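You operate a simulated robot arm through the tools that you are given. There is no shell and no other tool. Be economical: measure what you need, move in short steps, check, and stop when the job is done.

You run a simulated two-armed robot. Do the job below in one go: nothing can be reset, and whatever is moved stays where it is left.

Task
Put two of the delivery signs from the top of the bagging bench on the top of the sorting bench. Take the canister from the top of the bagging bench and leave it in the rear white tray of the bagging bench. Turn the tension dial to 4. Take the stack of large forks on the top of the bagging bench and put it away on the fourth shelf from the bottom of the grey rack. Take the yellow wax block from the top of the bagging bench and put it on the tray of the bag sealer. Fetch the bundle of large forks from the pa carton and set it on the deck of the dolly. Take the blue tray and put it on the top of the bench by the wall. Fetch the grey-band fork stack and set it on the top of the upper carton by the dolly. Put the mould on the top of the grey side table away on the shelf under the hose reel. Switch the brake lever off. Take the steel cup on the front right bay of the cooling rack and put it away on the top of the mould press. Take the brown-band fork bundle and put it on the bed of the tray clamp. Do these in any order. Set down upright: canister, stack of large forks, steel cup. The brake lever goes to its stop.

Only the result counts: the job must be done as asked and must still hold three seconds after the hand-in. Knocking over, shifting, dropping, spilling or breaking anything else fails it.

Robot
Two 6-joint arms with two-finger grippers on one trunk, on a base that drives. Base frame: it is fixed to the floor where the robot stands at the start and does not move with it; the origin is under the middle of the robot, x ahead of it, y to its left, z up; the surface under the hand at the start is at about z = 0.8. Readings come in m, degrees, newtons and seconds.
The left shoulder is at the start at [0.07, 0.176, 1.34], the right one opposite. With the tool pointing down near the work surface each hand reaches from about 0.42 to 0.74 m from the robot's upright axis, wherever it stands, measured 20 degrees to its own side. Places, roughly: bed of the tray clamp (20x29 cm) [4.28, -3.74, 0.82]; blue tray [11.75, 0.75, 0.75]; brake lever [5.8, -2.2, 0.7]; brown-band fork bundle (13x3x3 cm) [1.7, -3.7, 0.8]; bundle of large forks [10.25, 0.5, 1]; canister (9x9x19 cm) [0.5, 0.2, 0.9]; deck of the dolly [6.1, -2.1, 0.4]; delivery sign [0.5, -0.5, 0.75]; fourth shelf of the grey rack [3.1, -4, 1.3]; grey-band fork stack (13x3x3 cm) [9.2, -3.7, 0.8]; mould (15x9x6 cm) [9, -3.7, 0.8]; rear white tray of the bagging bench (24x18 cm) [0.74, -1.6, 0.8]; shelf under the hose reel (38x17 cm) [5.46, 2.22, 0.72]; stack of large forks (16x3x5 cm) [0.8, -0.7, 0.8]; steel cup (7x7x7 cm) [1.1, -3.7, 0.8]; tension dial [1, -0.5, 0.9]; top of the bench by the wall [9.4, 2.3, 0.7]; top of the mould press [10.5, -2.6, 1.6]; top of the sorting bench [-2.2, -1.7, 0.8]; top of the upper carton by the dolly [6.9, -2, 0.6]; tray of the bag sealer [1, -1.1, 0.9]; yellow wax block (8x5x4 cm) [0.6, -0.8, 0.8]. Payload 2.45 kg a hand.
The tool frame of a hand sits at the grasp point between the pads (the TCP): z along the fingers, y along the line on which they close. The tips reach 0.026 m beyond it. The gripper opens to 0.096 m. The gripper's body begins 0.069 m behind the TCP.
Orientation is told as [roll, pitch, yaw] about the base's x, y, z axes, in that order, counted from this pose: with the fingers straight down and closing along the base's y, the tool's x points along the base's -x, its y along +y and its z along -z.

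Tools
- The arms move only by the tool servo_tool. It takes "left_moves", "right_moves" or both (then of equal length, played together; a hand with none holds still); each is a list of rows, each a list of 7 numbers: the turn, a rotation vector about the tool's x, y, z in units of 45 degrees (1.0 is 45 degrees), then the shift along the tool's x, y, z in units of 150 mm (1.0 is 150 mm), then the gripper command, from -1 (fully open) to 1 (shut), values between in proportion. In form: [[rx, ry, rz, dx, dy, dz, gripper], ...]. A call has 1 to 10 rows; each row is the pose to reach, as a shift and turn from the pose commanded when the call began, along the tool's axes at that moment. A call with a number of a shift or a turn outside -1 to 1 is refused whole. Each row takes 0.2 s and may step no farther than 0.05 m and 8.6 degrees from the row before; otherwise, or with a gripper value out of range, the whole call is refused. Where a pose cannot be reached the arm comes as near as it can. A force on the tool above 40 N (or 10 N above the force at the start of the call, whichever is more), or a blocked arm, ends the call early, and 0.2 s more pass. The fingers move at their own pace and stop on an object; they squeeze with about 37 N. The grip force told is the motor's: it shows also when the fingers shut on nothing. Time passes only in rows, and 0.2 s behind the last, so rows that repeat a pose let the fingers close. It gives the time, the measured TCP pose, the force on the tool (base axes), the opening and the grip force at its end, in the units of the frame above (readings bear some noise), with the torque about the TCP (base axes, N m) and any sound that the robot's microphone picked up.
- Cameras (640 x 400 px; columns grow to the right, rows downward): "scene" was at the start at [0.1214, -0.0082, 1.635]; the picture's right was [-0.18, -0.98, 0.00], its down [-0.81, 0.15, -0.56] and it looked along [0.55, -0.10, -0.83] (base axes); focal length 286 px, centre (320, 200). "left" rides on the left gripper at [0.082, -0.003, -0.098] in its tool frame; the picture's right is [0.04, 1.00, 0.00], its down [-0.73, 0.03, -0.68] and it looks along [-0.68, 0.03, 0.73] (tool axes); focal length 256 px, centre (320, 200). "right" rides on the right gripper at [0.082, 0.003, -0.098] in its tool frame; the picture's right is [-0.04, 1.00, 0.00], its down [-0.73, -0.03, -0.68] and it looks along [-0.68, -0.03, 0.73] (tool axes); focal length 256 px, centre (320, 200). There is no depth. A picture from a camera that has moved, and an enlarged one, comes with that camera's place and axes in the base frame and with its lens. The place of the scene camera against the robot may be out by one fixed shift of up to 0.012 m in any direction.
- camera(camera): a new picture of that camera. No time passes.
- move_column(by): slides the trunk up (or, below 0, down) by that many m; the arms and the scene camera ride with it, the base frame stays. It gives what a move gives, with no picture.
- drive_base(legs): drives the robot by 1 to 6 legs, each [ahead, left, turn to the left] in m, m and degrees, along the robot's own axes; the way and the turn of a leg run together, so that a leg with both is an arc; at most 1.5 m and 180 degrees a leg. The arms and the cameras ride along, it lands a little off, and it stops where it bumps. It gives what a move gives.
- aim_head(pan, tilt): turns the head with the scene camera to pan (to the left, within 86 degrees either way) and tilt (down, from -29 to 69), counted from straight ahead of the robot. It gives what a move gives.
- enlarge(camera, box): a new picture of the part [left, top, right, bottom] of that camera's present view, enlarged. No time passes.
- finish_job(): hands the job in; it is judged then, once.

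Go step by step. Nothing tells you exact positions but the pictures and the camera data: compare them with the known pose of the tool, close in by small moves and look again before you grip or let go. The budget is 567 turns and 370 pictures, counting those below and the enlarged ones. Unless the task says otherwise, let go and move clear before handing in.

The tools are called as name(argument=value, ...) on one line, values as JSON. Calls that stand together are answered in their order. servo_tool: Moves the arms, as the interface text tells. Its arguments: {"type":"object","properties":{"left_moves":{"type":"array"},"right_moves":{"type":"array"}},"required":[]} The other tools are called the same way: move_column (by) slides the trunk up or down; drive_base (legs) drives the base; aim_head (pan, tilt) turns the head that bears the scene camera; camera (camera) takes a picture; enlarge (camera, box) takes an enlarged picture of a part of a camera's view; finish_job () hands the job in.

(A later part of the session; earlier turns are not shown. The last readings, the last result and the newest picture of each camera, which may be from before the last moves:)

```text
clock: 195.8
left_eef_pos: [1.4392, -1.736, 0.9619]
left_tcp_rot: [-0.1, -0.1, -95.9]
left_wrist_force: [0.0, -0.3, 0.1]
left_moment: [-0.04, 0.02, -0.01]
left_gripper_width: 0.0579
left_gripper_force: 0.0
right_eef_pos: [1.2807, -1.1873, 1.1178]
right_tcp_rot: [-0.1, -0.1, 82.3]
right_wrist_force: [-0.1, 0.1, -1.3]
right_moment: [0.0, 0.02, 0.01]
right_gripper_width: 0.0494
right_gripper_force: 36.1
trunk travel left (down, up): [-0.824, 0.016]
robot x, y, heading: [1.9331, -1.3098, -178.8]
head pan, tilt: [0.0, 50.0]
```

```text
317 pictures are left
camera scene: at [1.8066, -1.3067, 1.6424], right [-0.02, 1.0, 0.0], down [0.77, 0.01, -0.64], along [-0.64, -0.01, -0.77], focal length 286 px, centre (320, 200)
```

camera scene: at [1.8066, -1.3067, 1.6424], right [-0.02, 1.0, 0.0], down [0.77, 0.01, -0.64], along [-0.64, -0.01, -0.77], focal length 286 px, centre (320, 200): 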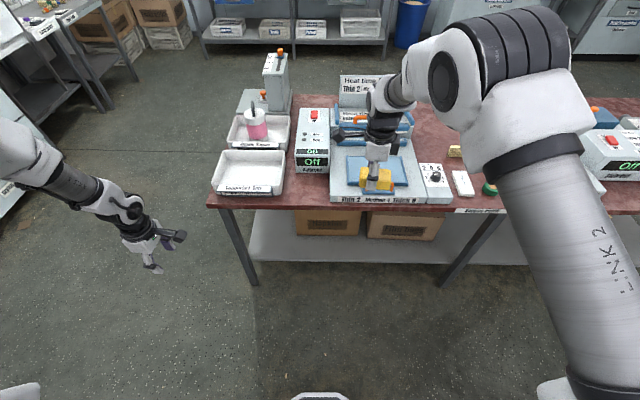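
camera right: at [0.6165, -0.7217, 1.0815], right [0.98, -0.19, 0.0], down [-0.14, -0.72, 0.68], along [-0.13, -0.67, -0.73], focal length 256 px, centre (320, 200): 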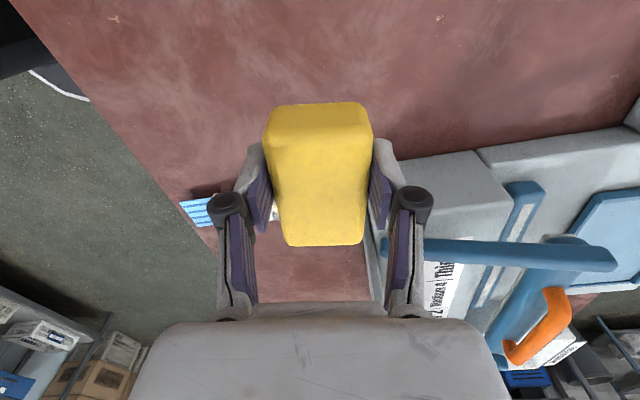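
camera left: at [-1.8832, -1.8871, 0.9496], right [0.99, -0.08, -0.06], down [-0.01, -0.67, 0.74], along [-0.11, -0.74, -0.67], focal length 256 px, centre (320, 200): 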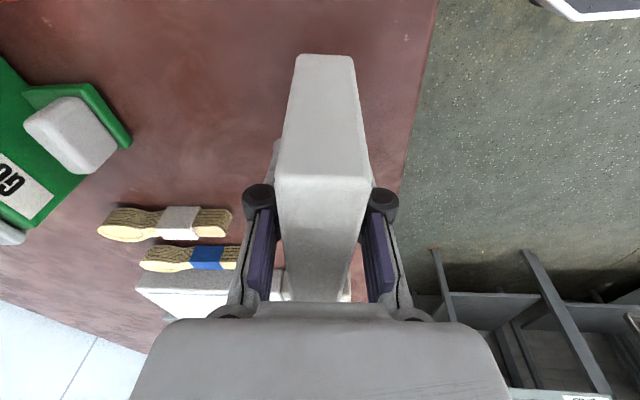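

drive_base(legs=[[0.27, 0.0, -0.5]])

enlarge(camera="scene", box=[300, 100, 540, 280])

camera(camera="right")

```text
clock: 197.7
left_eef_pos: [1.1669, -1.7359, 0.962]
left_tcp_rot: [-0.2, -0.1, -96.4]
left_wrist_force: [0.3, 0.4, -0.2]
left_moment: [-0.03, 0.0, 0.01]
left_gripper_width: 0.0577
left_gripper_force: 0.1
right_eef_pos: [1.0128, -1.1863, 1.1186]
right_tcp_rot: [0.0, 0.0, 82.0]
right_wrist_force: [0.6, -0.2, -0.9]
right_moment: [0.0, -0.01, 0.01]
right_gripper_width: 0.0492
right_gripper_force: 36.9
trunk travel left (down, up): [-0.824, 0.016]
robot x, y, heading: [1.6609, -1.3075, -179.4]
head pan, tilt: [0.0, 50.0]
```

```text
2.22 times, centred on (420, 190) of scene
camera zoom: at [1.5382, -1.3088, 1.6426], right [-0.01, 1.0, 0.0], down [0.77, 0.01, -0.64], along [-0.64, -0.01, -0.77], focal length 637 px, centre (98, 222)
```

zoom: 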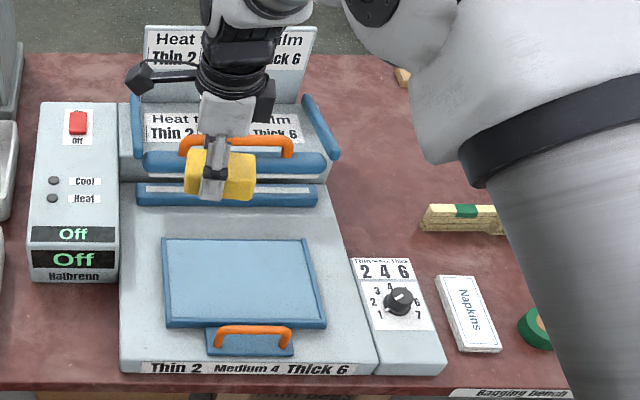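

```text
315 pictures are left
camera right: at [0.9973, -1.2659, 1.2172], right [-0.98, 0.18, 0.0], down [0.13, 0.72, 0.68], along [0.12, 0.67, -0.73], focal length 256 px, centre (320, 200)
```

right: 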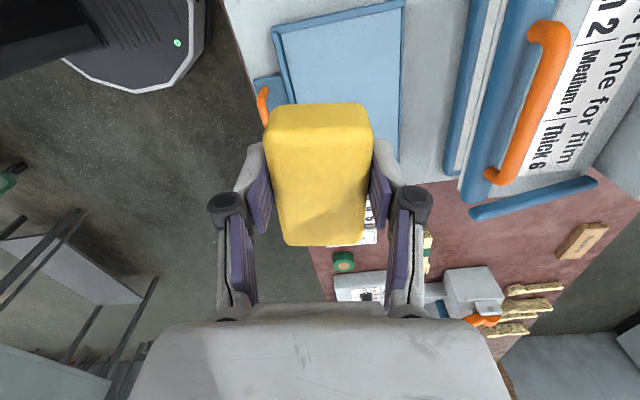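

servo_tool(right_moves=[[0, 0, 0, -0.2, 0.03, 0, 1], [0, 0, 0, -0.4, 0.06, 0.1, 1], [0, 0, 0, -0.58, 0.1, 0.3, 1], [0, 0, 0, -0.58, 0.1, 0.6, 1], [0, 0, 0, -0.58, 0.1, 0.9, 1], [0, 0, 0, -0.58, 0.1, 1, 1], [0, 0, 0, -0.58, 0.1, 1, 1]])

enlarge(camera="scene", box=[320, 150, 480, 280])

```text
clock: 199.3
left_eef_pos: [1.1665, -1.7357, 0.9618]
left_tcp_rot: [0.0, -0.1, -96.4]
left_wrist_force: [0.5, -0.5, 0.5]
left_moment: [-0.01, 0.02, 0.01]
left_gripper_width: 0.0577
left_gripper_force: 0.0
right_eef_pos: [1.0093, -1.0971, 0.966]
right_tcp_rot: [0.0, -0.1, 81.9]
right_wrist_force: [-0.1, -0.4, -1.2]
right_moment: [0.01, 0.07, 0.01]
right_gripper_width: 0.0489
right_gripper_force: 36.6
trunk travel left (down, up): [-0.824, 0.016]
robot x, y, heading: [1.6613, -1.3137, -179.6]
head pan, tilt: [0.0, 50.0]
```

```text
3.08 times, centred on (400, 215) of scene
camera zoom: at [1.5368, -1.3092, 1.6424], right [-0.01, 1.0, 0.0], down [0.77, 0.01, -0.64], along [-0.64, -0.01, -0.77], focal length 882 px, centre (74, 154)
```

zoom: 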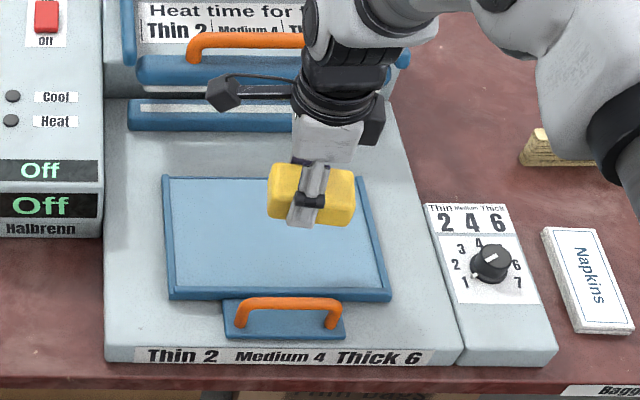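

servo_tool(right_moves=[[0, 0, 0, 0, 0, 0.1, 1], [0, 0, 0, 0, 0, 0.2, 1], [0, 0, 0, 0, 0, 0.27, 1], [0, 0, 0, 0, 0, 0.27, 1]])

enlarge(camera="scene", box=[340, 170, 460, 270])

```text
clock: 200.3
left_eef_pos: [1.1655, -1.7368, 0.9611]
left_tcp_rot: [0.1, -0.1, -96.3]
left_wrist_force: [0.2, -0.4, -0.3]
left_moment: [-0.02, -0.02, 0.01]
left_gripper_width: 0.0575
left_gripper_force: 0.0
right_eef_pos: [1.0077, -1.0969, 0.9268]
right_tcp_rot: [-0.1, 0.0, 81.8]
right_wrist_force: [0.0, 0.3, -1.2]
right_moment: [-0.01, -0.01, 0.0]
right_gripper_width: 0.0492
right_gripper_force: 37.2
trunk travel left (down, up): [-0.824, 0.016]
robot x, y, heading: [1.6605, -1.3128, -179.2]
head pan, tilt: [0.0, 50.0]
```

```text
4.00 times, centred on (400, 220) of scene
camera zoom: at [1.5362, -1.3089, 1.6424], right [-0.01, 1.0, 0.0], down [0.77, 0.01, -0.64], along [-0.64, -0.01, -0.77], focal length 1146 px, centre (0, 120)
```

zoom: 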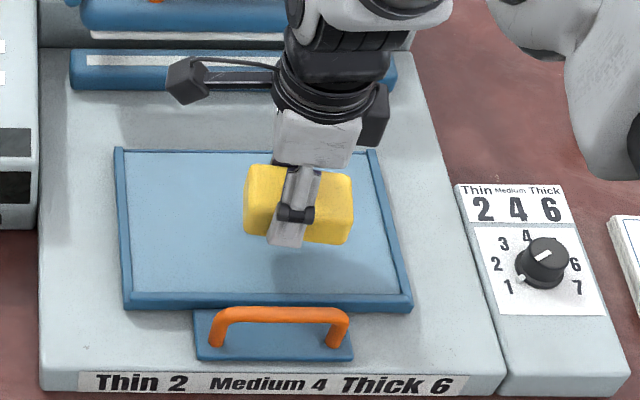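

servo_tool(right_moves=[[0, 0, 0, 0.13, 0, 0.04, 1], [0, 0, 0, 0.13, 0, 0.08, 1], [0, 0, 0, 0.13, 0, 0.12, 1], [0, 0, 0, 0.13, 0, 0.16, 1], [0, 0, 0, 0.13, 0, 0.2, 1]])

```text
clock: 201.5
left_eef_pos: [1.1664, -1.7356, 0.9621]
left_tcp_rot: [0.1, -0.1, -96.4]
left_wrist_force: [-0.4, -0.4, -0.5]
left_moment: [0.0, 0.02, 0.0]
left_gripper_width: 0.0578
left_gripper_force: 0.0
right_eef_pos: [1.0056, -1.1162, 0.8968]
right_tcp_rot: [0.0, 0.0, 81.9]
right_wrist_force: [-0.2, 0.4, -1.5]
right_moment: [0.02, -0.03, 0.0]
right_gripper_width: 0.0493
right_gripper_force: 36.9
trunk travel left (down, up): [-0.824, 0.016]
robot x, y, heading: [1.6586, -1.3164, -179.4]
head pan, tilt: [0.0, 50.0]
```

servo_tool(right_moves=[[0, 0, 0, 0, 0, 0.03, 1], [0, 0, 0, 0, 0, 0.06, 1], [0, 0, 0, 0, 0, 0.09, 1], [0, 0, 0, 0, 0, 0.12, 1]])

enlarge(camera="scene", box=[340, 170, 460, 270])

```text
clock: 202.5
left_eef_pos: [1.1694, -1.736, 0.9635]
left_tcp_rot: [-0.1, -0.2, -96.4]
left_wrist_force: [-0.2, -0.5, 0.3]
left_moment: [-0.02, 0.02, -0.01]
left_gripper_width: 0.0577
left_gripper_force: 0.0
right_eef_pos: [1.0059, -1.1155, 0.8849]
right_tcp_rot: [0.5, 0.0, 81.8]
right_wrist_force: [-6.4, 4.0, 28.4]
right_moment: [0.11, 0.21, 0.03]
right_gripper_width: 0.0499
right_gripper_force: 37.0
trunk travel left (down, up): [-0.824, 0.016]
robot x, y, heading: [1.6621, -1.3096, -179.6]
head pan, tilt: [0.0, 50.0]
```

```text
4.00 times, centred on (400, 220) of scene
camera zoom: at [1.5414, -1.3094, 1.6434], right [-0.01, 1.0, 0.0], down [0.76, 0.01, -0.65], along [-0.65, -0.01, -0.76], focal length 1146 px, centre (0, 120)
```

zoom: 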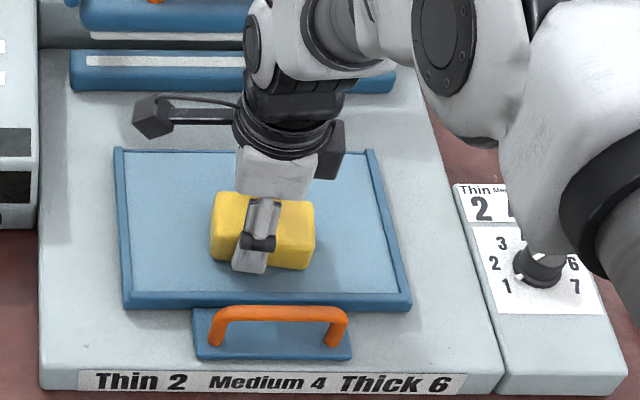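

Touching the tray; relax slightly, open and lift.

servo_tool(right_moves=[[0, 0, 0, 0, 0, -0.02, 1], [0, 0, 0, 0, 0, -0.02, -0.4], [0, 0, 0, 0, 0, -0.02, -0.4], [0, 0, 0, 0, 0, -0.02, -0.4], [0, 0, 0, 0, 0, -0.3, -0.4], [0, 0, 0, 0, 0, -0.6, -0.4], [0, 0, 0, 0, 0, -0.9, -0.4]])

servo_tool(right_moves=[[0, 0, 0, 0, 0, -0.2, -0.4], [0, 0, 0, 0, 0, -0.4, -0.4], [0, 0, 0, 0, 0, -0.6, -0.4]])

camera(camera="scene")

```text
clock: 204.1
left_eef_pos: [1.1676, -1.7362, 0.9619]
left_tcp_rot: [-0.1, -0.2, -96.4]
left_wrist_force: [0.6, 0.8, 0.6]
left_moment: [0.0, -0.01, 0.01]
left_gripper_width: 0.0575
left_gripper_force: 0.1
right_eef_pos: [1.0071, -1.1165, 1.0151]
right_tcp_rot: [-0.1, -0.2, 81.7]
right_wrist_force: [-0.9, -0.4, -0.5]
right_moment: [-0.01, 0.03, 0.0]
right_gripper_width: 0.0669
right_gripper_force: 0.2
trunk travel left (down, up): [-0.824, 0.016]
robot x, y, heading: [1.6642, -1.3117, -179.4]
head pan, tilt: [0.0, 50.0]
```

```text
clock: 204.9
left_eef_pos: [1.1659, -1.7363, 0.9613]
left_tcp_rot: [0.1, -0.1, -96.3]
left_wrist_force: [-0.1, -0.4, 0.4]
left_moment: [0.01, 0.0, 0.01]
left_gripper_width: 0.0578
left_gripper_force: 0.0
right_eef_pos: [1.0062, -1.1178, 1.1049]
right_tcp_rot: [-0.1, -0.1, 81.9]
right_wrist_force: [-0.2, -0.5, -0.1]
right_moment: [0.04, 0.05, 0.05]
right_gripper_width: 0.0673
right_gripper_force: 0.1
trunk travel left (down, up): [-0.824, 0.016]
robot x, y, heading: [1.6629, -1.3137, -179.5]
head pan, tilt: [0.0, 50.0]
```

```text
311 pictures are left
camera scene: at [1.5369, -1.309, 1.6424], right [-0.01, 1.0, 0.0], down [0.77, 0.01, -0.64], along [-0.64, -0.01, -0.77], focal length 286 px, centre (320, 200)
```

scene: 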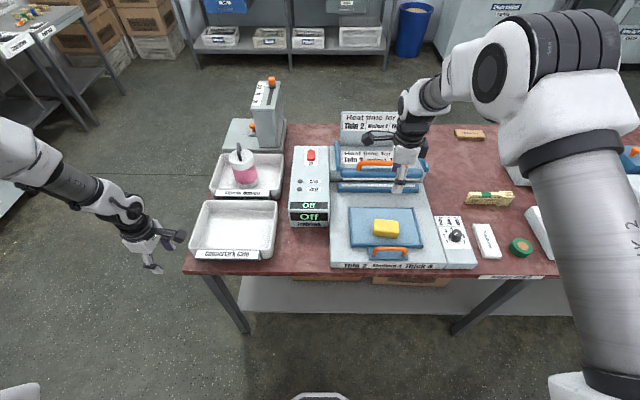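

Wax is on the sealer tray. Next move along to the tension dial.

drive_base(legs=[[-0.3, 0, 0], [0, -0.61, -0.5], [0.3, 0, 0]])

camera(camera="scene")

camera(camera="right")

```text
clock: 211.6
left_eef_pos: [1.1619, -1.1169, 0.962]
left_tcp_rot: [-0.1, -0.1, -97.0]
left_wrist_force: [0.0, -0.5, -1.0]
left_moment: [-0.01, 0.03, -0.01]
left_gripper_width: 0.0575
left_gripper_force: 0.0
right_eef_pos: [1.0093, -0.4966, 1.1055]
right_tcp_rot: [-0.1, 0.0, 81.2]
right_wrist_force: [-0.1, 0.3, 0.5]
right_moment: [-0.03, 0.01, 0.01]
right_gripper_width: 0.067
right_gripper_force: 0.1
trunk travel left (down, up): [-0.824, 0.016]
robot x, y, heading: [1.6628, -0.6988, 179.8]
head pan, tilt: [0.0, 50.0]
```

```text
310 pictures are left
camera scene: at [1.5383, -0.6944, 1.6426], right [0.0, 1.0, 0.0], down [0.77, 0.0, -0.64], along [-0.64, 0.0, -0.77], focal length 286 px, centre (320, 200)
```

scene: 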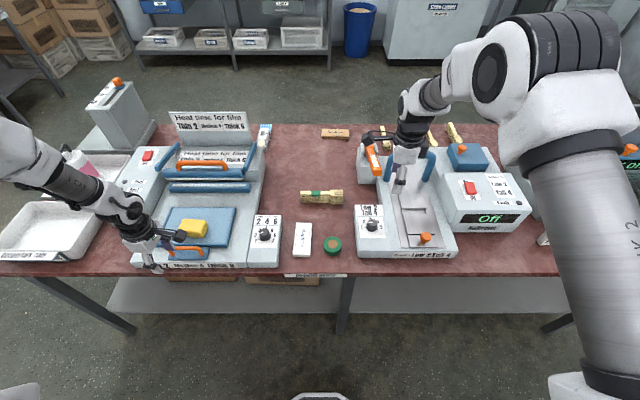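

```text
309 pictures are left
camera right: at [0.9935, -0.5764, 1.2038], right [-0.98, 0.19, 0.0], down [0.14, 0.72, 0.68], along [0.13, 0.67, -0.73], focal length 256 px, centre (320, 200)
```

right: 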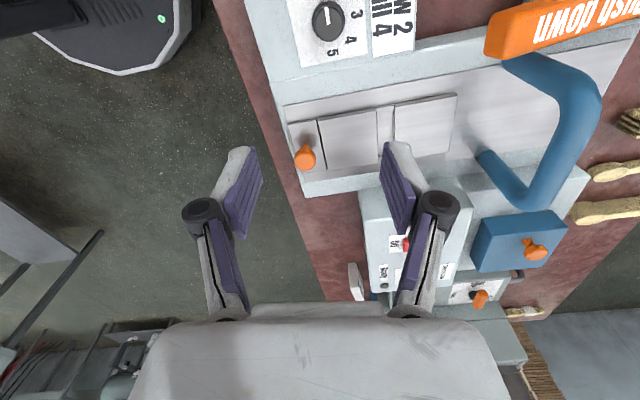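

enlarge(camera="scene", box=[330, 180, 430, 270])

enlarge(camera="right", box=[250, 0, 430, 100])

```text
4.44 times, centred on (380, 225) of scene
camera zoom: at [1.5383, -0.6944, 1.6426], right [0.0, 1.0, 0.0], down [0.77, 0.0, -0.64], along [-0.64, 0.0, -0.77], focal length 1273 px, centre (53, 89)
```

zoom: 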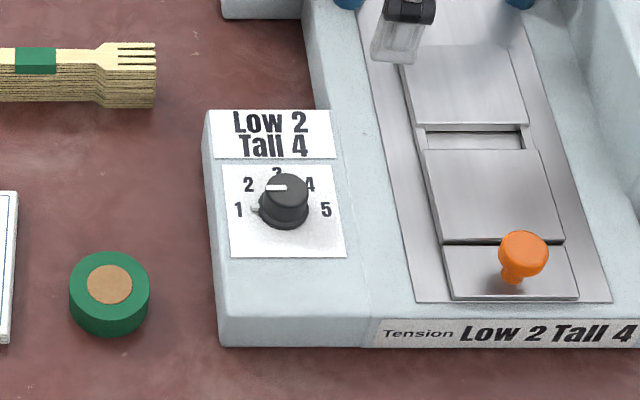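

```text
3.56 times, centred on (340, 50) of right
camera zoom: at [0.9935, -0.5764, 1.2038], right [-0.98, 0.19, 0.0], down [0.14, 0.72, 0.68], along [0.13, 0.67, -0.73], focal length 910 px, centre (249, 733)
```

zoom: 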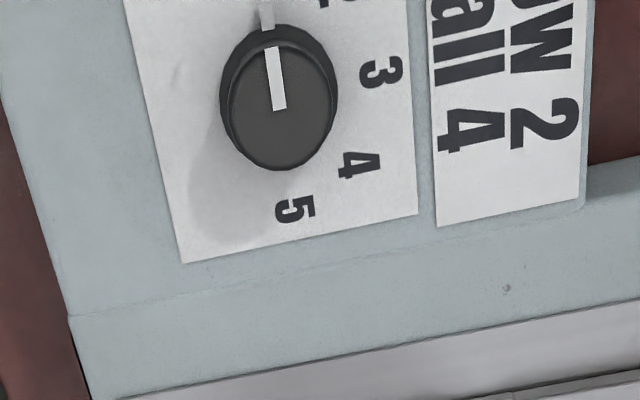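

The dial points at 1; 4 is 135° clockwise from above. I'll first wind the right hand back so that it can turn clockwise in one grip.

servo_tool(right_moves=[[0, 0, -0.18, 0, 0, 0, -0.4], [0, 0, -0.36, 0, 0, 0, -0.4], [0, 0, -0.54, 0, 0, 0, -0.4], [0, 0, -0.72, 0, 0, 0, -0.4], [0, 0, -0.9, 0, 0, 0, -0.4]])

servo_tool(right_moves=[[0, 0, -0.18, 0, 0, 0, -0.4], [0, 0, -0.36, 0, 0, 0, -0.4], [0, 0, -0.54, 0, 0, 0, -0.4], [0, 0, -0.72, 0, 0, 0, -0.4], [0, 0, -0.9, 0, 0, 0, -0.4]])

servo_tool(right_moves=[[0, 0, -0.18, 0, 0, 0, -0.4], [0, 0, -0.36, 0, 0, 0, -0.4], [0, 0, -0.54, 0, 0, 0, -0.4], [0, 0, -0.72, 0, 0, 0, -0.4], [0, 0, -0.85, 0, 0, 0, -0.4], [0, 0, -0.85, 0, 0, 0, -0.4]])

camera(camera="right")

```text
clock: 212.8
left_eef_pos: [1.1625, -1.1169, 0.9622]
left_tcp_rot: [0.0, -0.1, -97.1]
left_wrist_force: [0.1, 0.0, 0.4]
left_moment: [-0.02, 0.0, 0.01]
left_gripper_width: 0.0577
left_gripper_force: 0.1
right_eef_pos: [1.008, -0.4958, 1.1048]
right_tcp_rot: [-0.1, 0.0, 121.8]
right_wrist_force: [-0.2, 0.1, 0.9]
right_moment: [0.04, 0.01, 0.01]
right_gripper_width: 0.0672
right_gripper_force: 0.2
trunk travel left (down, up): [-0.824, 0.016]
robot x, y, heading: [1.6625, -0.7008, 179.9]
head pan, tilt: [0.0, 50.0]
```

```text
clock: 214.0
left_eef_pos: [1.1607, -1.118, 0.9623]
left_tcp_rot: [0.1, -0.1, -97.0]
left_wrist_force: [0.1, 0.4, -0.5]
left_moment: [-0.03, 0.03, -0.01]
left_gripper_width: 0.0578
left_gripper_force: 0.0
right_eef_pos: [1.0078, -0.4966, 1.104]
right_tcp_rot: [-0.2, 0.0, 162.4]
right_wrist_force: [0.0, -1.1, -0.3]
right_moment: [0.01, -0.02, 0.01]
right_gripper_width: 0.0673
right_gripper_force: 0.0
trunk travel left (down, up): [-0.824, 0.016]
robot x, y, heading: [1.6621, -0.7037, 180.0]
head pan, tilt: [0.0, 50.0]
```

```text
clock: 215.4
left_eef_pos: [1.1602, -1.1172, 0.9615]
left_tcp_rot: [0.0, -0.1, -96.9]
left_wrist_force: [0.0, -0.8, -0.5]
left_moment: [-0.03, 0.01, -0.01]
left_gripper_width: 0.0575
left_gripper_force: 0.1
right_eef_pos: [1.009, -0.4952, 1.1038]
right_tcp_rot: [0.0, 0.1, -159.5]
right_wrist_force: [0.0, 0.3, -0.9]
right_moment: [-0.03, 0.04, 0.03]
right_gripper_width: 0.0672
right_gripper_force: 0.0
trunk travel left (down, up): [-0.824, 0.016]
robot x, y, heading: [1.663, -0.7005, 179.9]
head pan, tilt: [0.0, 50.0]
```

```text
306 pictures are left
camera right: at [1.085, -0.4706, 1.203], right [0.31, -0.95, 0.0], down [-0.7, -0.23, 0.68], along [-0.64, -0.21, -0.73], focal length 256 px, centre (320, 200)
```

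right: 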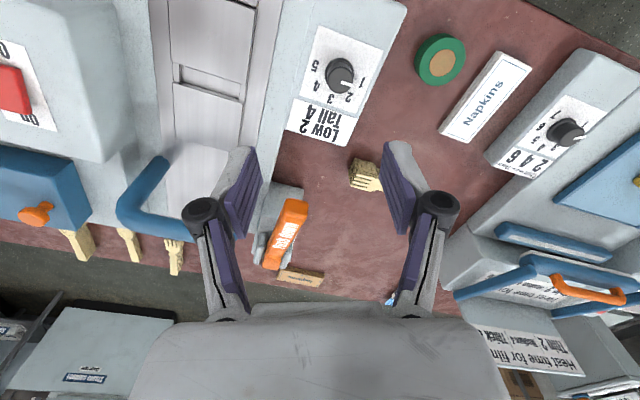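

servo_tool(right_moves=[[0, 0, 0, -0.1, 0.1, 0.2, -0.4], [0, 0, 0, -0.16, 0.146, 0.5, -0.4], [0, 0, 0, -0.16, 0.146, 0.8, -0.4], [0, 0, 0, -0.16, 0.146, 1, -0.4], [0, 0, 0, -0.16, 0.146, 1, -0.4]])

camera(camera="right")

enlarge(camera="scene", box=[310, 150, 450, 270])

```text
clock: 216.6
left_eef_pos: [1.1608, -1.1165, 0.9613]
left_tcp_rot: [0.0, -0.1, -97.0]
left_wrist_force: [0.4, -0.3, 0.4]
left_moment: [0.03, 0.03, -0.02]
left_gripper_width: 0.0576
left_gripper_force: 0.1
right_eef_pos: [0.9928, -0.5243, 0.9546]
right_tcp_rot: [0.0, 0.1, -159.6]
right_wrist_force: [0.9, 0.1, -0.1]
right_moment: [0.03, 0.01, -0.06]
right_gripper_width: 0.067
right_gripper_force: 0.0
trunk travel left (down, up): [-0.824, 0.016]
robot x, y, heading: [1.6635, -0.6956, 179.8]
head pan, tilt: [0.0, 50.0]
```

```text
305 pictures are left
camera right: at [1.0702, -0.4997, 1.0535], right [0.31, -0.95, 0.0], down [-0.7, -0.23, 0.68], along [-0.64, -0.21, -0.73], focal length 256 px, centre (320, 200)
```

right: 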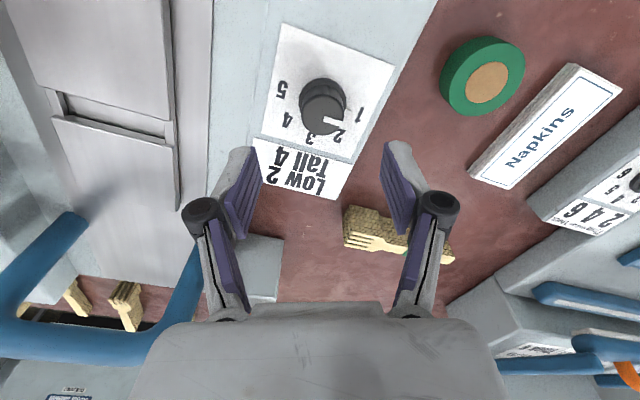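

```text
3.33 times, centred on (380, 210) of scene
camera zoom: at [1.5362, -0.6947, 1.6424], right [0.0, 1.0, 0.0], down [0.77, 0.0, -0.64], along [-0.64, 0.0, -0.77], focal length 955 px, centre (120, 167)
```

zoom: 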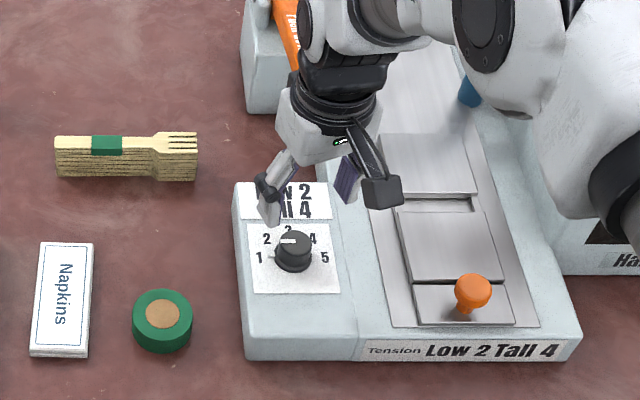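

servo_tool(right_moves=[[0, 0, 0, 0, 0.02, 0.2, -0.4], [0, 0, 0, 0, 0.02, 0.4, -0.4], [0, 0, 0, 0, 0.02, 0.55, -0.4], [0, 0, 0, 0, 0.02, 0.55, -0.4]])

camera(camera="right")

enlarge(camera="scene", box=[330, 180, 430, 260])

```text
clock: 217.6
left_eef_pos: [1.1605, -1.1169, 0.962]
left_tcp_rot: [0.0, -0.1, -97.1]
left_wrist_force: [0.7, 0.4, -0.4]
left_moment: [0.0, 0.0, 0.0]
left_gripper_width: 0.0575
left_gripper_force: 0.0
right_eef_pos: [0.9938, -0.5276, 0.8722]
right_tcp_rot: [0.0, 0.2, -159.6]
right_wrist_force: [-0.2, -0.6, 1.0]
right_moment: [-0.03, 0.01, 0.01]
right_gripper_width: 0.0672
right_gripper_force: 0.0
trunk travel left (down, up): [-0.824, 0.016]
robot x, y, heading: [1.659, -0.6975, 180.0]
head pan, tilt: [0.0, 50.0]
```

```text
303 pictures are left
camera right: at [1.0711, -0.5023, 0.9709], right [0.31, -0.95, 0.0], down [-0.7, -0.23, 0.68], along [-0.64, -0.21, -0.73], focal length 256 px, centre (320, 200)
```

right: 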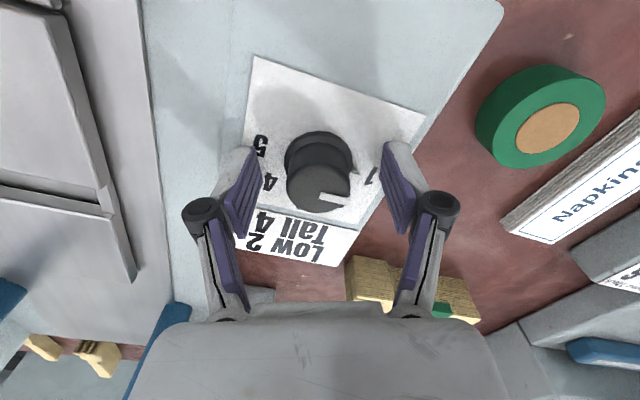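

```text
5.00 times, centred on (380, 220) of scene
camera zoom: at [1.5361, -0.6947, 1.6424], right [0.0, 1.0, 0.0], down [0.77, 0.0, -0.64], along [-0.64, 0.0, -0.77], focal length 1432 px, centre (20, 100)
```

zoom: 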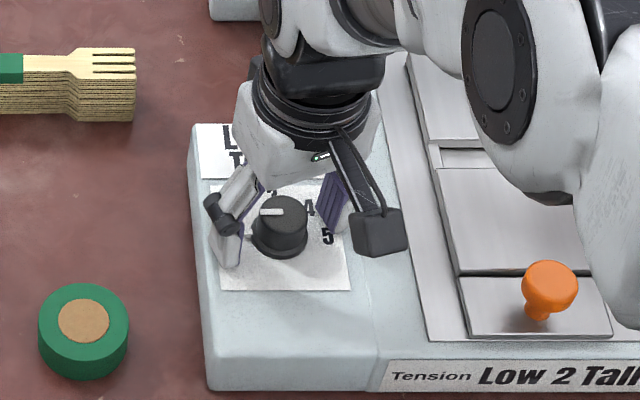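

servo_tool(right_moves=[[0, 0, 0, 0, 0, 0.0, 1], [0, 0, 0, 0, 0, 0.0, 1], [0, 0, 0, 0, 0, 0, 1]])

camera(camera="right")

```text
clock: 218.4
left_eef_pos: [1.1626, -1.1174, 0.9641]
left_tcp_rot: [0.0, -0.1, -97.0]
left_wrist_force: [-0.5, 1.3, -0.1]
left_moment: [-0.01, 0.02, -0.01]
left_gripper_width: 0.0576
left_gripper_force: 0.0
right_eef_pos: [0.992, -0.5279, 0.8759]
right_tcp_rot: [-0.2, -0.4, -159.6]
right_wrist_force: [-13.3, 5.0, 30.1]
right_moment: [0.23, 0.23, 0.0]
right_gripper_width: 0.0359
right_gripper_force: 45.3
trunk travel left (down, up): [-0.824, 0.016]
robot x, y, heading: [1.6639, -0.6979, 179.8]
head pan, tilt: [0.0, 50.0]
```

```text
301 pictures are left
camera right: at [1.0707, -0.5019, 0.9742], right [0.31, -0.95, 0.0], down [-0.69, -0.23, 0.68], along [-0.65, -0.21, -0.73], focal length 256 px, centre (320, 200)
```

right: 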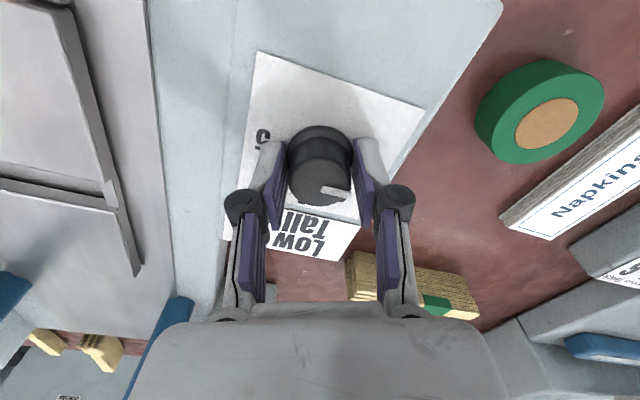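

servo_tool(right_moves=[[0, 0, 0, 0, 0, -0.03, 1], [0, 0, 0.15, 0, 0, -0.03, 1], [0, 0, 0.3, 0, 0, -0.03, 1], [0, 0, 0.45, 0, 0, -0.03, 1], [0, 0, 0.6, 0, 0, -0.03, 1], [0, 0, 0.75, 0, 0, -0.03, 1], [0, 0, 0.9, 0, 0, -0.03, 1], [0, 0, 1, 0, 0, -0.03, 1]])

camera(camera="right")

```text
clock: 220.2
left_eef_pos: [1.1606, -1.1158, 0.9622]
left_tcp_rot: [0.1, -0.1, -96.9]
left_wrist_force: [0.5, 0.3, -1.0]
left_moment: [0.02, -0.01, 0.0]
left_gripper_width: 0.0575
left_gripper_force: 0.1
right_eef_pos: [0.9926, -0.5267, 0.8765]
right_tcp_rot: [-0.1, 0.0, 155.3]
right_wrist_force: [-22.4, 12.8, 17.3]
right_moment: [0.39, 0.72, -0.01]
right_gripper_width: 0.036
right_gripper_force: 45.0
trunk travel left (down, up): [-0.824, 0.016]
robot x, y, heading: [1.6634, -0.7008, 179.9]
head pan, tilt: [0.0, 50.0]
```

```text
300 pictures are left
camera right: at [1.0654, -0.5632, 0.9749], right [-0.45, -0.89, 0.0], down [-0.65, 0.33, 0.68], along [-0.61, 0.31, -0.73], focal length 256 px, centre (320, 200)
```

right: 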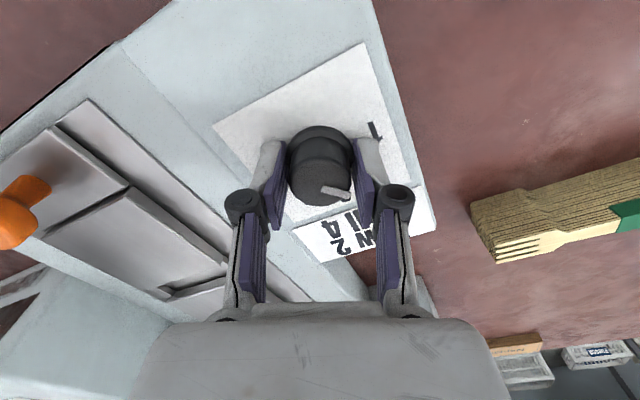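

servo_tool(right_moves=[[0, 0, 0.15, -0.02, 0, 0, 1], [0, 0, 0.3, -0.02, 0, 0, 1], [0, 0, 0.45, -0.02, 0, 0, 1], [0, 0, 0.6, -0.02, 0, 0, 1], [0, 0, 0.75, -0.02, 0, 0, 1], [0, 0, 0.9, -0.02, 0, 0, 1], [0, 0, 1, -0.02, 0, 0, 1]])

servo_tool(right_moves=[[0, 0, 0.15, 0, 0, 0, 1], [0, 0, 0.3, 0, 0, 0, 1], [0, 0, 0.45, 0, 0, 0, 1], [0, 0, 0.6, 0, 0, 0, 1], [0, 0, 0.75, 0, 0, 0, 1], [0, 0, 0.9, 0, 0, 0, 1], [0, 0, 1, 0, 0, 0, 1]])

camera(camera="right")

enlarge(camera="scene", box=[330, 180, 430, 260])

```text
clock: 221.8
left_eef_pos: [1.1613, -1.1163, 0.9626]
left_tcp_rot: [-0.1, -0.1, -96.9]
left_wrist_force: [-0.8, -0.9, -0.4]
left_moment: [0.01, 0.04, -0.01]
left_gripper_width: 0.0577
left_gripper_force: 0.1
right_eef_pos: [0.9937, -0.5254, 0.8769]
right_tcp_rot: [-0.1, -0.1, 110.4]
right_wrist_force: [-1.1, 7.3, 14.6]
right_moment: [-0.05, 0.01, -0.01]
right_gripper_width: 0.0358
right_gripper_force: 44.7
trunk travel left (down, up): [-0.824, 0.016]
robot x, y, heading: [1.6638, -0.6998, 179.8]
head pan, tilt: [0.0, 50.0]
```

```text
clock: 223.4
left_eef_pos: [1.163, -1.1167, 0.9641]
left_tcp_rot: [0.0, -0.1, -97.0]
left_wrist_force: [0.0, 0.2, 1.0]
left_moment: [0.0, 0.04, 0.02]
left_gripper_width: 0.0578
left_gripper_force: 0.1
right_eef_pos: [0.9933, -0.5256, 0.8768]
right_tcp_rot: [0.0, 0.0, 65.4]
right_wrist_force: [9.6, 5.7, 8.1]
right_moment: [0.19, -0.19, 0.03]
right_gripper_width: 0.0352
right_gripper_force: 45.2
trunk travel left (down, up): [-0.824, 0.016]
robot x, y, heading: [1.6586, -0.6979, 180.0]
head pan, tilt: [0.0, 50.0]
```

```text
299 pictures are left
camera right: at [0.9567, -0.599, 0.9761], right [-0.89, 0.45, 0.0], down [0.33, 0.65, 0.68], along [0.31, 0.61, -0.73], focal length 256 px, centre (320, 200)
```

right: 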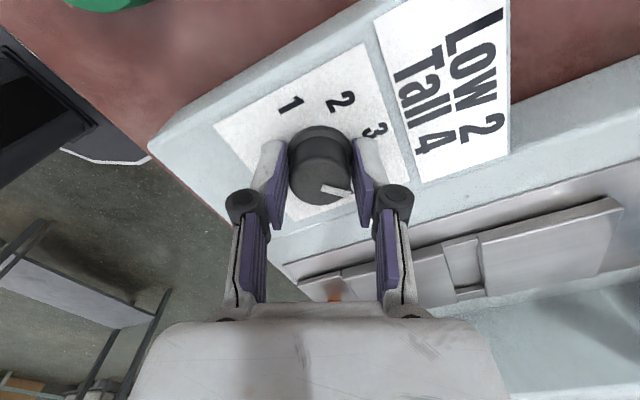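

```text
5.00 times, centred on (380, 220) of scene
camera zoom: at [1.5398, -0.6936, 1.6427], right [0.0, 1.0, 0.0], down [0.76, 0.0, -0.64], along [-0.64, 0.0, -0.76], focal length 1432 px, centre (20, 100)
```

zoom: 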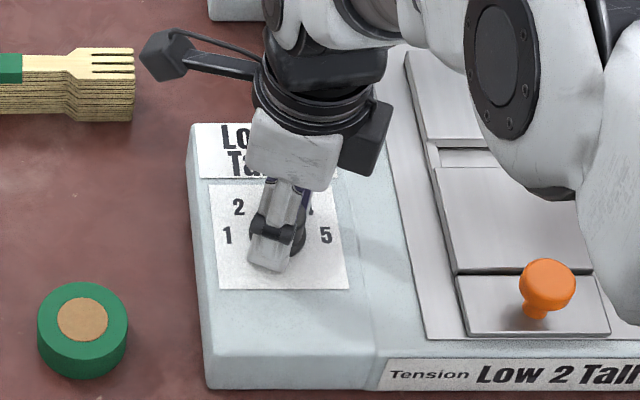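

servo_tool(right_moves=[[0, 0, 0, 0, 0, 0, -0.4], [0, 0, 0, 0, 0, 0, -0.4], [0, 0, 0, 0, 0, -0.2, -0.4], [0, 0, 0, 0, 0, -0.4, -0.4], [0, 0, 0, 0, 0, -0.6, -0.4], [0, 0, 0, 0, 0, -0.8, -0.4]])

enlarge(camera="right", box=[200, 0, 440, 150])

enlarge(camera="scene", box=[340, 190, 400, 240])

```text
clock: 224.8
left_eef_pos: [1.1619, -1.1168, 0.9611]
left_tcp_rot: [0.0, -0.1, -97.0]
left_wrist_force: [-0.1, -0.6, 0.4]
left_moment: [0.03, 0.01, 0.01]
left_gripper_width: 0.0576
left_gripper_force: 0.1
right_eef_pos: [0.9911, -0.5268, 0.9959]
right_tcp_rot: [0.0, -0.1, 65.4]
right_wrist_force: [-0.7, -0.2, 0.9]
right_moment: [-0.01, -0.04, 0.02]
right_gripper_width: 0.0674
right_gripper_force: 0.0
trunk travel left (down, up): [-0.824, 0.016]
robot x, y, heading: [1.6636, -0.6984, 180.0]
head pan, tilt: [0.0, 50.0]
```

```text
2.67 times, centred on (320, 75) of right
camera zoom: at [0.9548, -0.5999, 1.0944], right [-0.89, 0.45, 0.0], down [0.33, 0.65, 0.68], along [0.31, 0.61, -0.73], focal length 683 px, centre (320, 533)
```

zoom: 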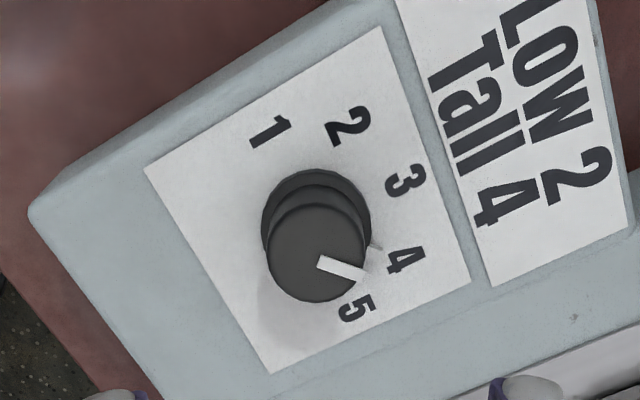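

```text
8.00 times, centred on (370, 215) of scene
camera zoom: at [1.5371, -0.6948, 1.6424], right [0.0, 1.0, 0.0], down [0.77, 0.0, -0.64], along [-0.64, 0.0, -0.77], focal length 2292 px, centre (-80, 80)
```

zoom: 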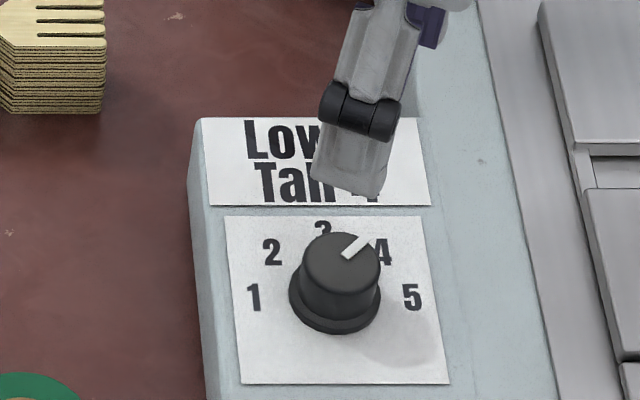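

Dial reads 4. Next the fork stack; its shelf needs a tilted hand, so I'll test whether the right wrist can go on to the flipped yaw (camera on top).

servo_tool(right_moves=[[0, 0, 0, 0, 0, -0.3, -0.4], [0, 0, 0.15, 0, 0, -0.6, -0.4], [0, 0, 0.3, 0, 0, -0.6, -0.4], [0, 0, 0.45, 0, 0, -0.6, -0.4], [0, 0, 0.6, 0, 0, -0.6, -0.4], [0, 0, 0.75, 0, 0, -0.6, -0.4]])

servo_tool(right_moves=[[0, 0, 0.15, 0, 0, 0, -0.4], [0, 0, 0.3, 0, 0, 0, -0.4], [0, 0, 0.45, 0, 0, 0, -0.4], [0, 0, 0.6, 0, 0, 0, -0.4], [0, 0, 0.7, 0, 0, 0, -0.4]])

```text
clock: 226.2
left_eef_pos: [1.161, -1.1178, 0.9612]
left_tcp_rot: [0.0, -0.1, -97.0]
left_wrist_force: [0.1, -0.2, -0.8]
left_moment: [-0.01, 0.0, 0.03]
left_gripper_width: 0.0576
left_gripper_force: 0.1
right_eef_pos: [0.9914, -0.5264, 1.0852]
right_tcp_rot: [0.0, -0.1, 31.6]
right_wrist_force: [0.2, -0.1, -1.3]
right_moment: [-0.02, 0.01, 0.0]
right_gripper_width: 0.067
right_gripper_force: 0.0
trunk travel left (down, up): [-0.824, 0.016]
robot x, y, heading: [1.663, -0.6996, 180.1]
head pan, tilt: [0.0, 50.0]
```

```text
clock: 227.4
left_eef_pos: [1.1604, -1.1182, 0.9621]
left_tcp_rot: [0.0, -0.1, -96.9]
left_wrist_force: [0.0, -0.6, 0.1]
left_moment: [0.0, -0.04, 0.01]
left_gripper_width: 0.0575
left_gripper_force: 0.0
right_eef_pos: [1.0056, -0.508, 1.0871]
right_tcp_rot: [-2.2, 0.5, 7.4]
right_wrist_force: [-0.6, -0.3, 0.1]
right_moment: [0.02, -0.05, -0.01]
right_gripper_width: 0.0674
right_gripper_force: 0.1
right hand out of reach, approached as far as the arm can: row 4, 5
trunk travel left (down, up): [-0.824, 0.016]
robot x, y, heading: [1.6661, -0.7007, 180.0]
head pan, tilt: [0.0, 50.0]
```

servo_tool(right_moves=[[0, 0.15, -0.15, 0, 0, -0.1, -0.4], [0, 0.3, -0.17, 0, 0, -0.2, -0.4], [0, 0.45, -0.17, 0, 0, -0.2, -0.4], [0, 0.6, -0.17, 0, 0, -0.2, -0.4], [0, 0.75, -0.17, 0, 0, -0.2, -0.4], [0, 0.9, -0.17, 0, 0, -0.2, -0.4], [0, 1, -0.17, 0, 0, -0.2, -0.4]])

camera(camera="scene")

```text
refused: row 1 steps farther than a row can; nothing moved
```

```text
295 pictures are left
camera scene: at [1.5361, -0.6942, 1.6424], right [0.0, 1.0, 0.0], down [0.77, 0.0, -0.64], along [-0.64, 0.0, -0.77], focal length 286 px, centre (320, 200)
```

scene: 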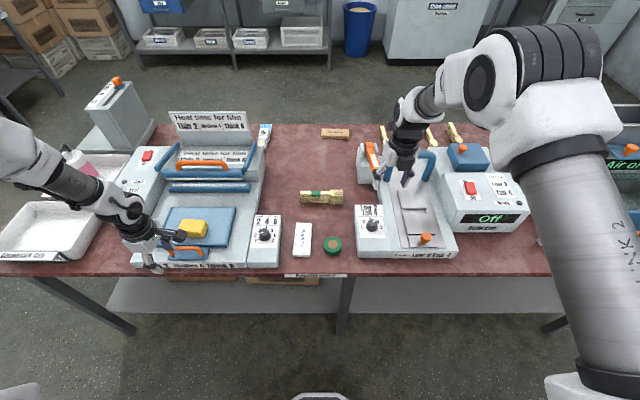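

servo_tool(right_moves=[[0, 0.0, -0.15, 0, 0, -0.1, -0.4], [0, 0.15, -0.17, 0, 0, -0.2, -0.4], [0, 0.3, -0.17, 0, 0, -0.2, -0.4], [0, 0.45, -0.17, 0, 0, -0.2, -0.4], [0, 0.6, -0.17, 0, 0, -0.2, -0.4], [0, 0.75, -0.17, 0, 0, -0.2, -0.4], [0, 0.9, -0.17, 0, 0, -0.2, -0.4], [0, 1, -0.17, 0, 0, -0.2, -0.4], [0, 1, -0.17, 0, 0, -0.2, -0.4]])

camera(camera="scene")

```text
clock: 229.4
left_eef_pos: [1.1579, -1.1166, 0.9622]
left_tcp_rot: [0.0, -0.1, -97.0]
left_wrist_force: [-1.2, 0.3, -0.5]
left_moment: [-0.02, 0.0, -0.04]
left_gripper_width: 0.0574
left_gripper_force: 0.1
right_eef_pos: [1.0053, -0.5086, 1.1169]
right_tcp_rot: [0.9, 45.7, 15.0]
right_wrist_force: [-0.2, 0.2, 0.2]
right_moment: [-0.01, 0.03, -0.01]
right_gripper_width: 0.0671
right_gripper_force: 0.1
right hand out of reach, approached as far as the arm can: row 6, 7
trunk travel left (down, up): [-0.824, 0.016]
robot x, y, heading: [1.6623, -0.6997, 179.7]
head pan, tilt: [0.0, 50.0]
```

```text
294 pictures are left
camera scene: at [1.5356, -0.6945, 1.6424], right [0.0, 1.0, 0.0], down [0.77, 0.0, -0.64], along [-0.64, 0.0, -0.77], focal length 286 px, centre (320, 200)
```

scene: 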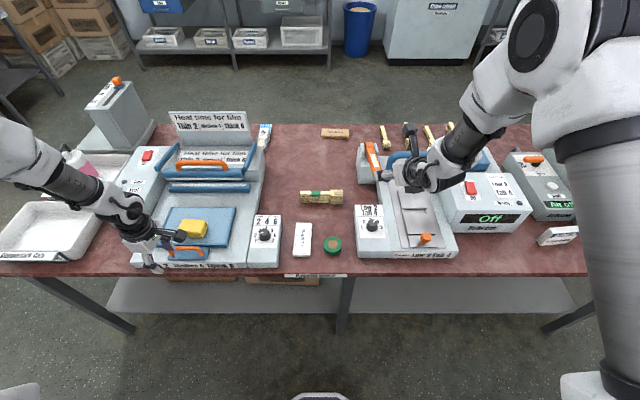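

Tilting works with the camera on top. I'll check the space around the stack.

enlarge(camera="scene", box=[270, 120, 430, 270])

```text
2.67 times, centred on (350, 195) of scene
camera zoom: at [1.5356, -0.6945, 1.6424], right [0.0, 1.0, 0.0], down [0.77, 0.0, -0.64], along [-0.64, 0.0, -0.77], focal length 764 px, centre (240, 213)
```

zoom: 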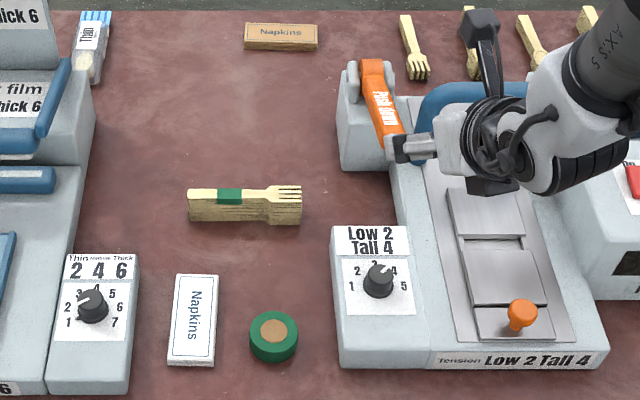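

servo_tool(right_moves=[[0.12, 0, -0.116, 0, 0, 0, -0.4], [0.24, 0, -0.233, 0, 0, 0, -0.4], [0.36, 0, -0.349, 0, 0, 0, -0.4], [0.48, 0, -0.466, 0, 0, 0, -0.4], [0.6, 0, -0.582, 0, 0, 0, -0.4], [0.6, 0, -0.582, 0, 0, 0, -0.4]])

servo_tool(right_moves=[[0.12, 0, -0.116, 0, 0, 0, -0.4], [0.24, 0, -0.233, 0, 0, 0, -0.4], [0.36, 0, -0.349, 0, 0, 0, -0.4], [0.48, 0, -0.466, 0, 0, 0, -0.4], [0.6, 0, -0.582, 0, 0, 0, -0.4], [0.6, 0, -0.582, 0, 0, 0, -0.4]])

drive_base(legs=[[0.12, 0, 0]])

camera(camera="scene")

```text
clock: 230.8
left_eef_pos: [1.1603, -1.1185, 0.9627]
left_tcp_rot: [0.0, -0.1, -97.1]
left_wrist_force: [0.1, 0.6, 0.7]
left_moment: [0.03, 0.02, 0.02]
left_gripper_width: 0.0573
left_gripper_force: 0.0
right_eef_pos: [1.0064, -0.5074, 1.1169]
right_tcp_rot: [0.5, 45.4, 52.5]
right_wrist_force: [0.4, 0.4, 0.5]
right_moment: [0.04, 0.0, 0.01]
right_gripper_width: 0.0672
right_gripper_force: 0.0
trunk travel left (down, up): [-0.824, 0.016]
robot x, y, heading: [1.6609, -0.6954, 179.6]
head pan, tilt: [0.0, 50.0]
```

```text
clock: 232.2
left_eef_pos: [1.1616, -1.1166, 0.9624]
left_tcp_rot: [0.0, -0.1, -97.0]
left_wrist_force: [0.2, 0.6, 0.2]
left_moment: [0.0, -0.02, -0.01]
left_gripper_width: 0.0575
left_gripper_force: 0.0
right_eef_pos: [1.0062, -0.5076, 1.1163]
right_tcp_rot: [0.1, 45.2, 89.7]
right_wrist_force: [-0.3, -0.3, -0.5]
right_moment: [-0.01, -0.01, 0.01]
right_gripper_width: 0.0672
right_gripper_force: 0.0
trunk travel left (down, up): [-0.824, 0.016]
robot x, y, heading: [1.6642, -0.6958, 179.8]
head pan, tilt: [0.0, 50.0]
```

```text
clock: 233.4
left_eef_pos: [1.0432, -1.117, 0.9626]
left_tcp_rot: [-0.1, 0.0, -97.0]
left_wrist_force: [0.2, -0.1, 0.9]
left_moment: [0.01, -0.04, -0.01]
left_gripper_width: 0.0579
left_gripper_force: 0.0
right_eef_pos: [0.888, -0.5071, 1.1172]
right_tcp_rot: [0.2, 45.2, 89.6]
right_wrist_force: [0.3, 0.1, 0.5]
right_moment: [-0.03, -0.02, -0.04]
right_gripper_width: 0.0673
right_gripper_force: 0.1
trunk travel left (down, up): [-0.824, 0.016]
robot x, y, heading: [1.5437, -0.7024, 179.9]
head pan, tilt: [0.0, 50.0]
```

```text
292 pictures are left
camera scene: at [1.4188, -0.694, 1.6426], right [0.0, 1.0, 0.0], down [0.77, 0.0, -0.64], along [-0.64, 0.0, -0.77], focal length 286 px, centre (320, 200)
```

scene: 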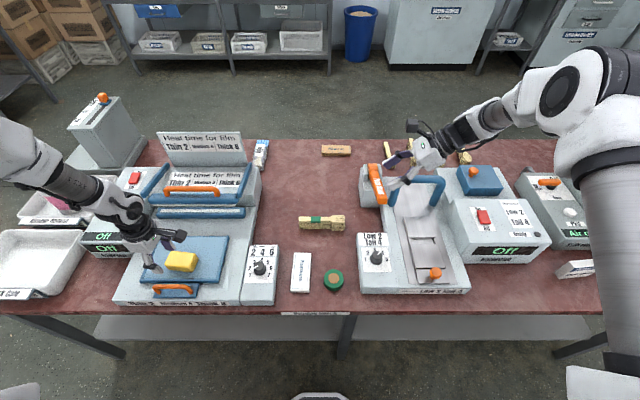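

servo_tool(right_moves=[[0, 0, 0, 0.2, 0.05, 0.2, -0.4], [0, 0, 0, 0.4, 0.1, 0.4, -0.4], [0, 0, 0, 0.6, 0.15, 0.6, -0.4], [0, 0, 0, 0.8, 0.2, 0.8, -0.4], [0, 0, 0, 0.98, 0.24, 0.98, -0.4], [0, 0, 0, 0.98, 0.24, 0.98, -0.4]])

camera(camera="right")

camera(camera="scene")

```text
clock: 234.8
left_eef_pos: [1.0403, -1.1155, 0.9624]
left_tcp_rot: [-0.1, -0.1, -97.0]
left_wrist_force: [0.5, -0.5, -0.1]
left_moment: [-0.01, -0.01, -0.02]
left_gripper_width: 0.0578
left_gripper_force: 0.0
right_eef_pos: [0.8476, -0.7144, 1.1184]
right_tcp_rot: [0.0, 45.3, 89.6]
right_wrist_force: [-0.2, 0.3, 0.1]
right_moment: [-0.04, 0.02, -0.03]
right_gripper_width: 0.067
right_gripper_force: 0.0
trunk travel left (down, up): [-0.824, 0.016]
robot x, y, heading: [1.5457, -0.6984, 179.7]
head pan, tilt: [0.0, 50.0]
```

```text
291 pictures are left
camera right: at [0.8451, -0.7029, 1.2463], right [-1.0, 0.04, -0.03], down [0.04, 1.0, -0.04], along [0.03, -0.04, -1.0], focal length 256 px, centre (320, 200)
```

right: 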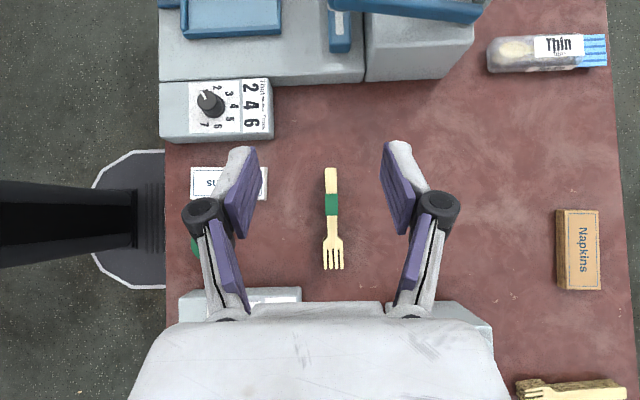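

```text
290 pictures are left
camera scene: at [1.4164, -0.6927, 1.6424], right [0.0, 1.0, 0.0], down [0.77, 0.0, -0.64], along [-0.64, 0.0, -0.77], focal length 286 px, centre (320, 200)
```

scene: 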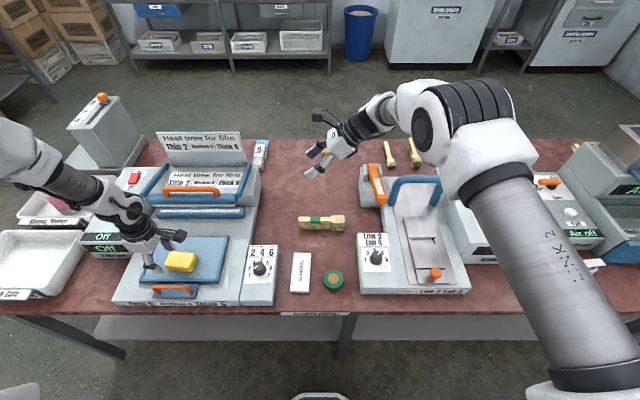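

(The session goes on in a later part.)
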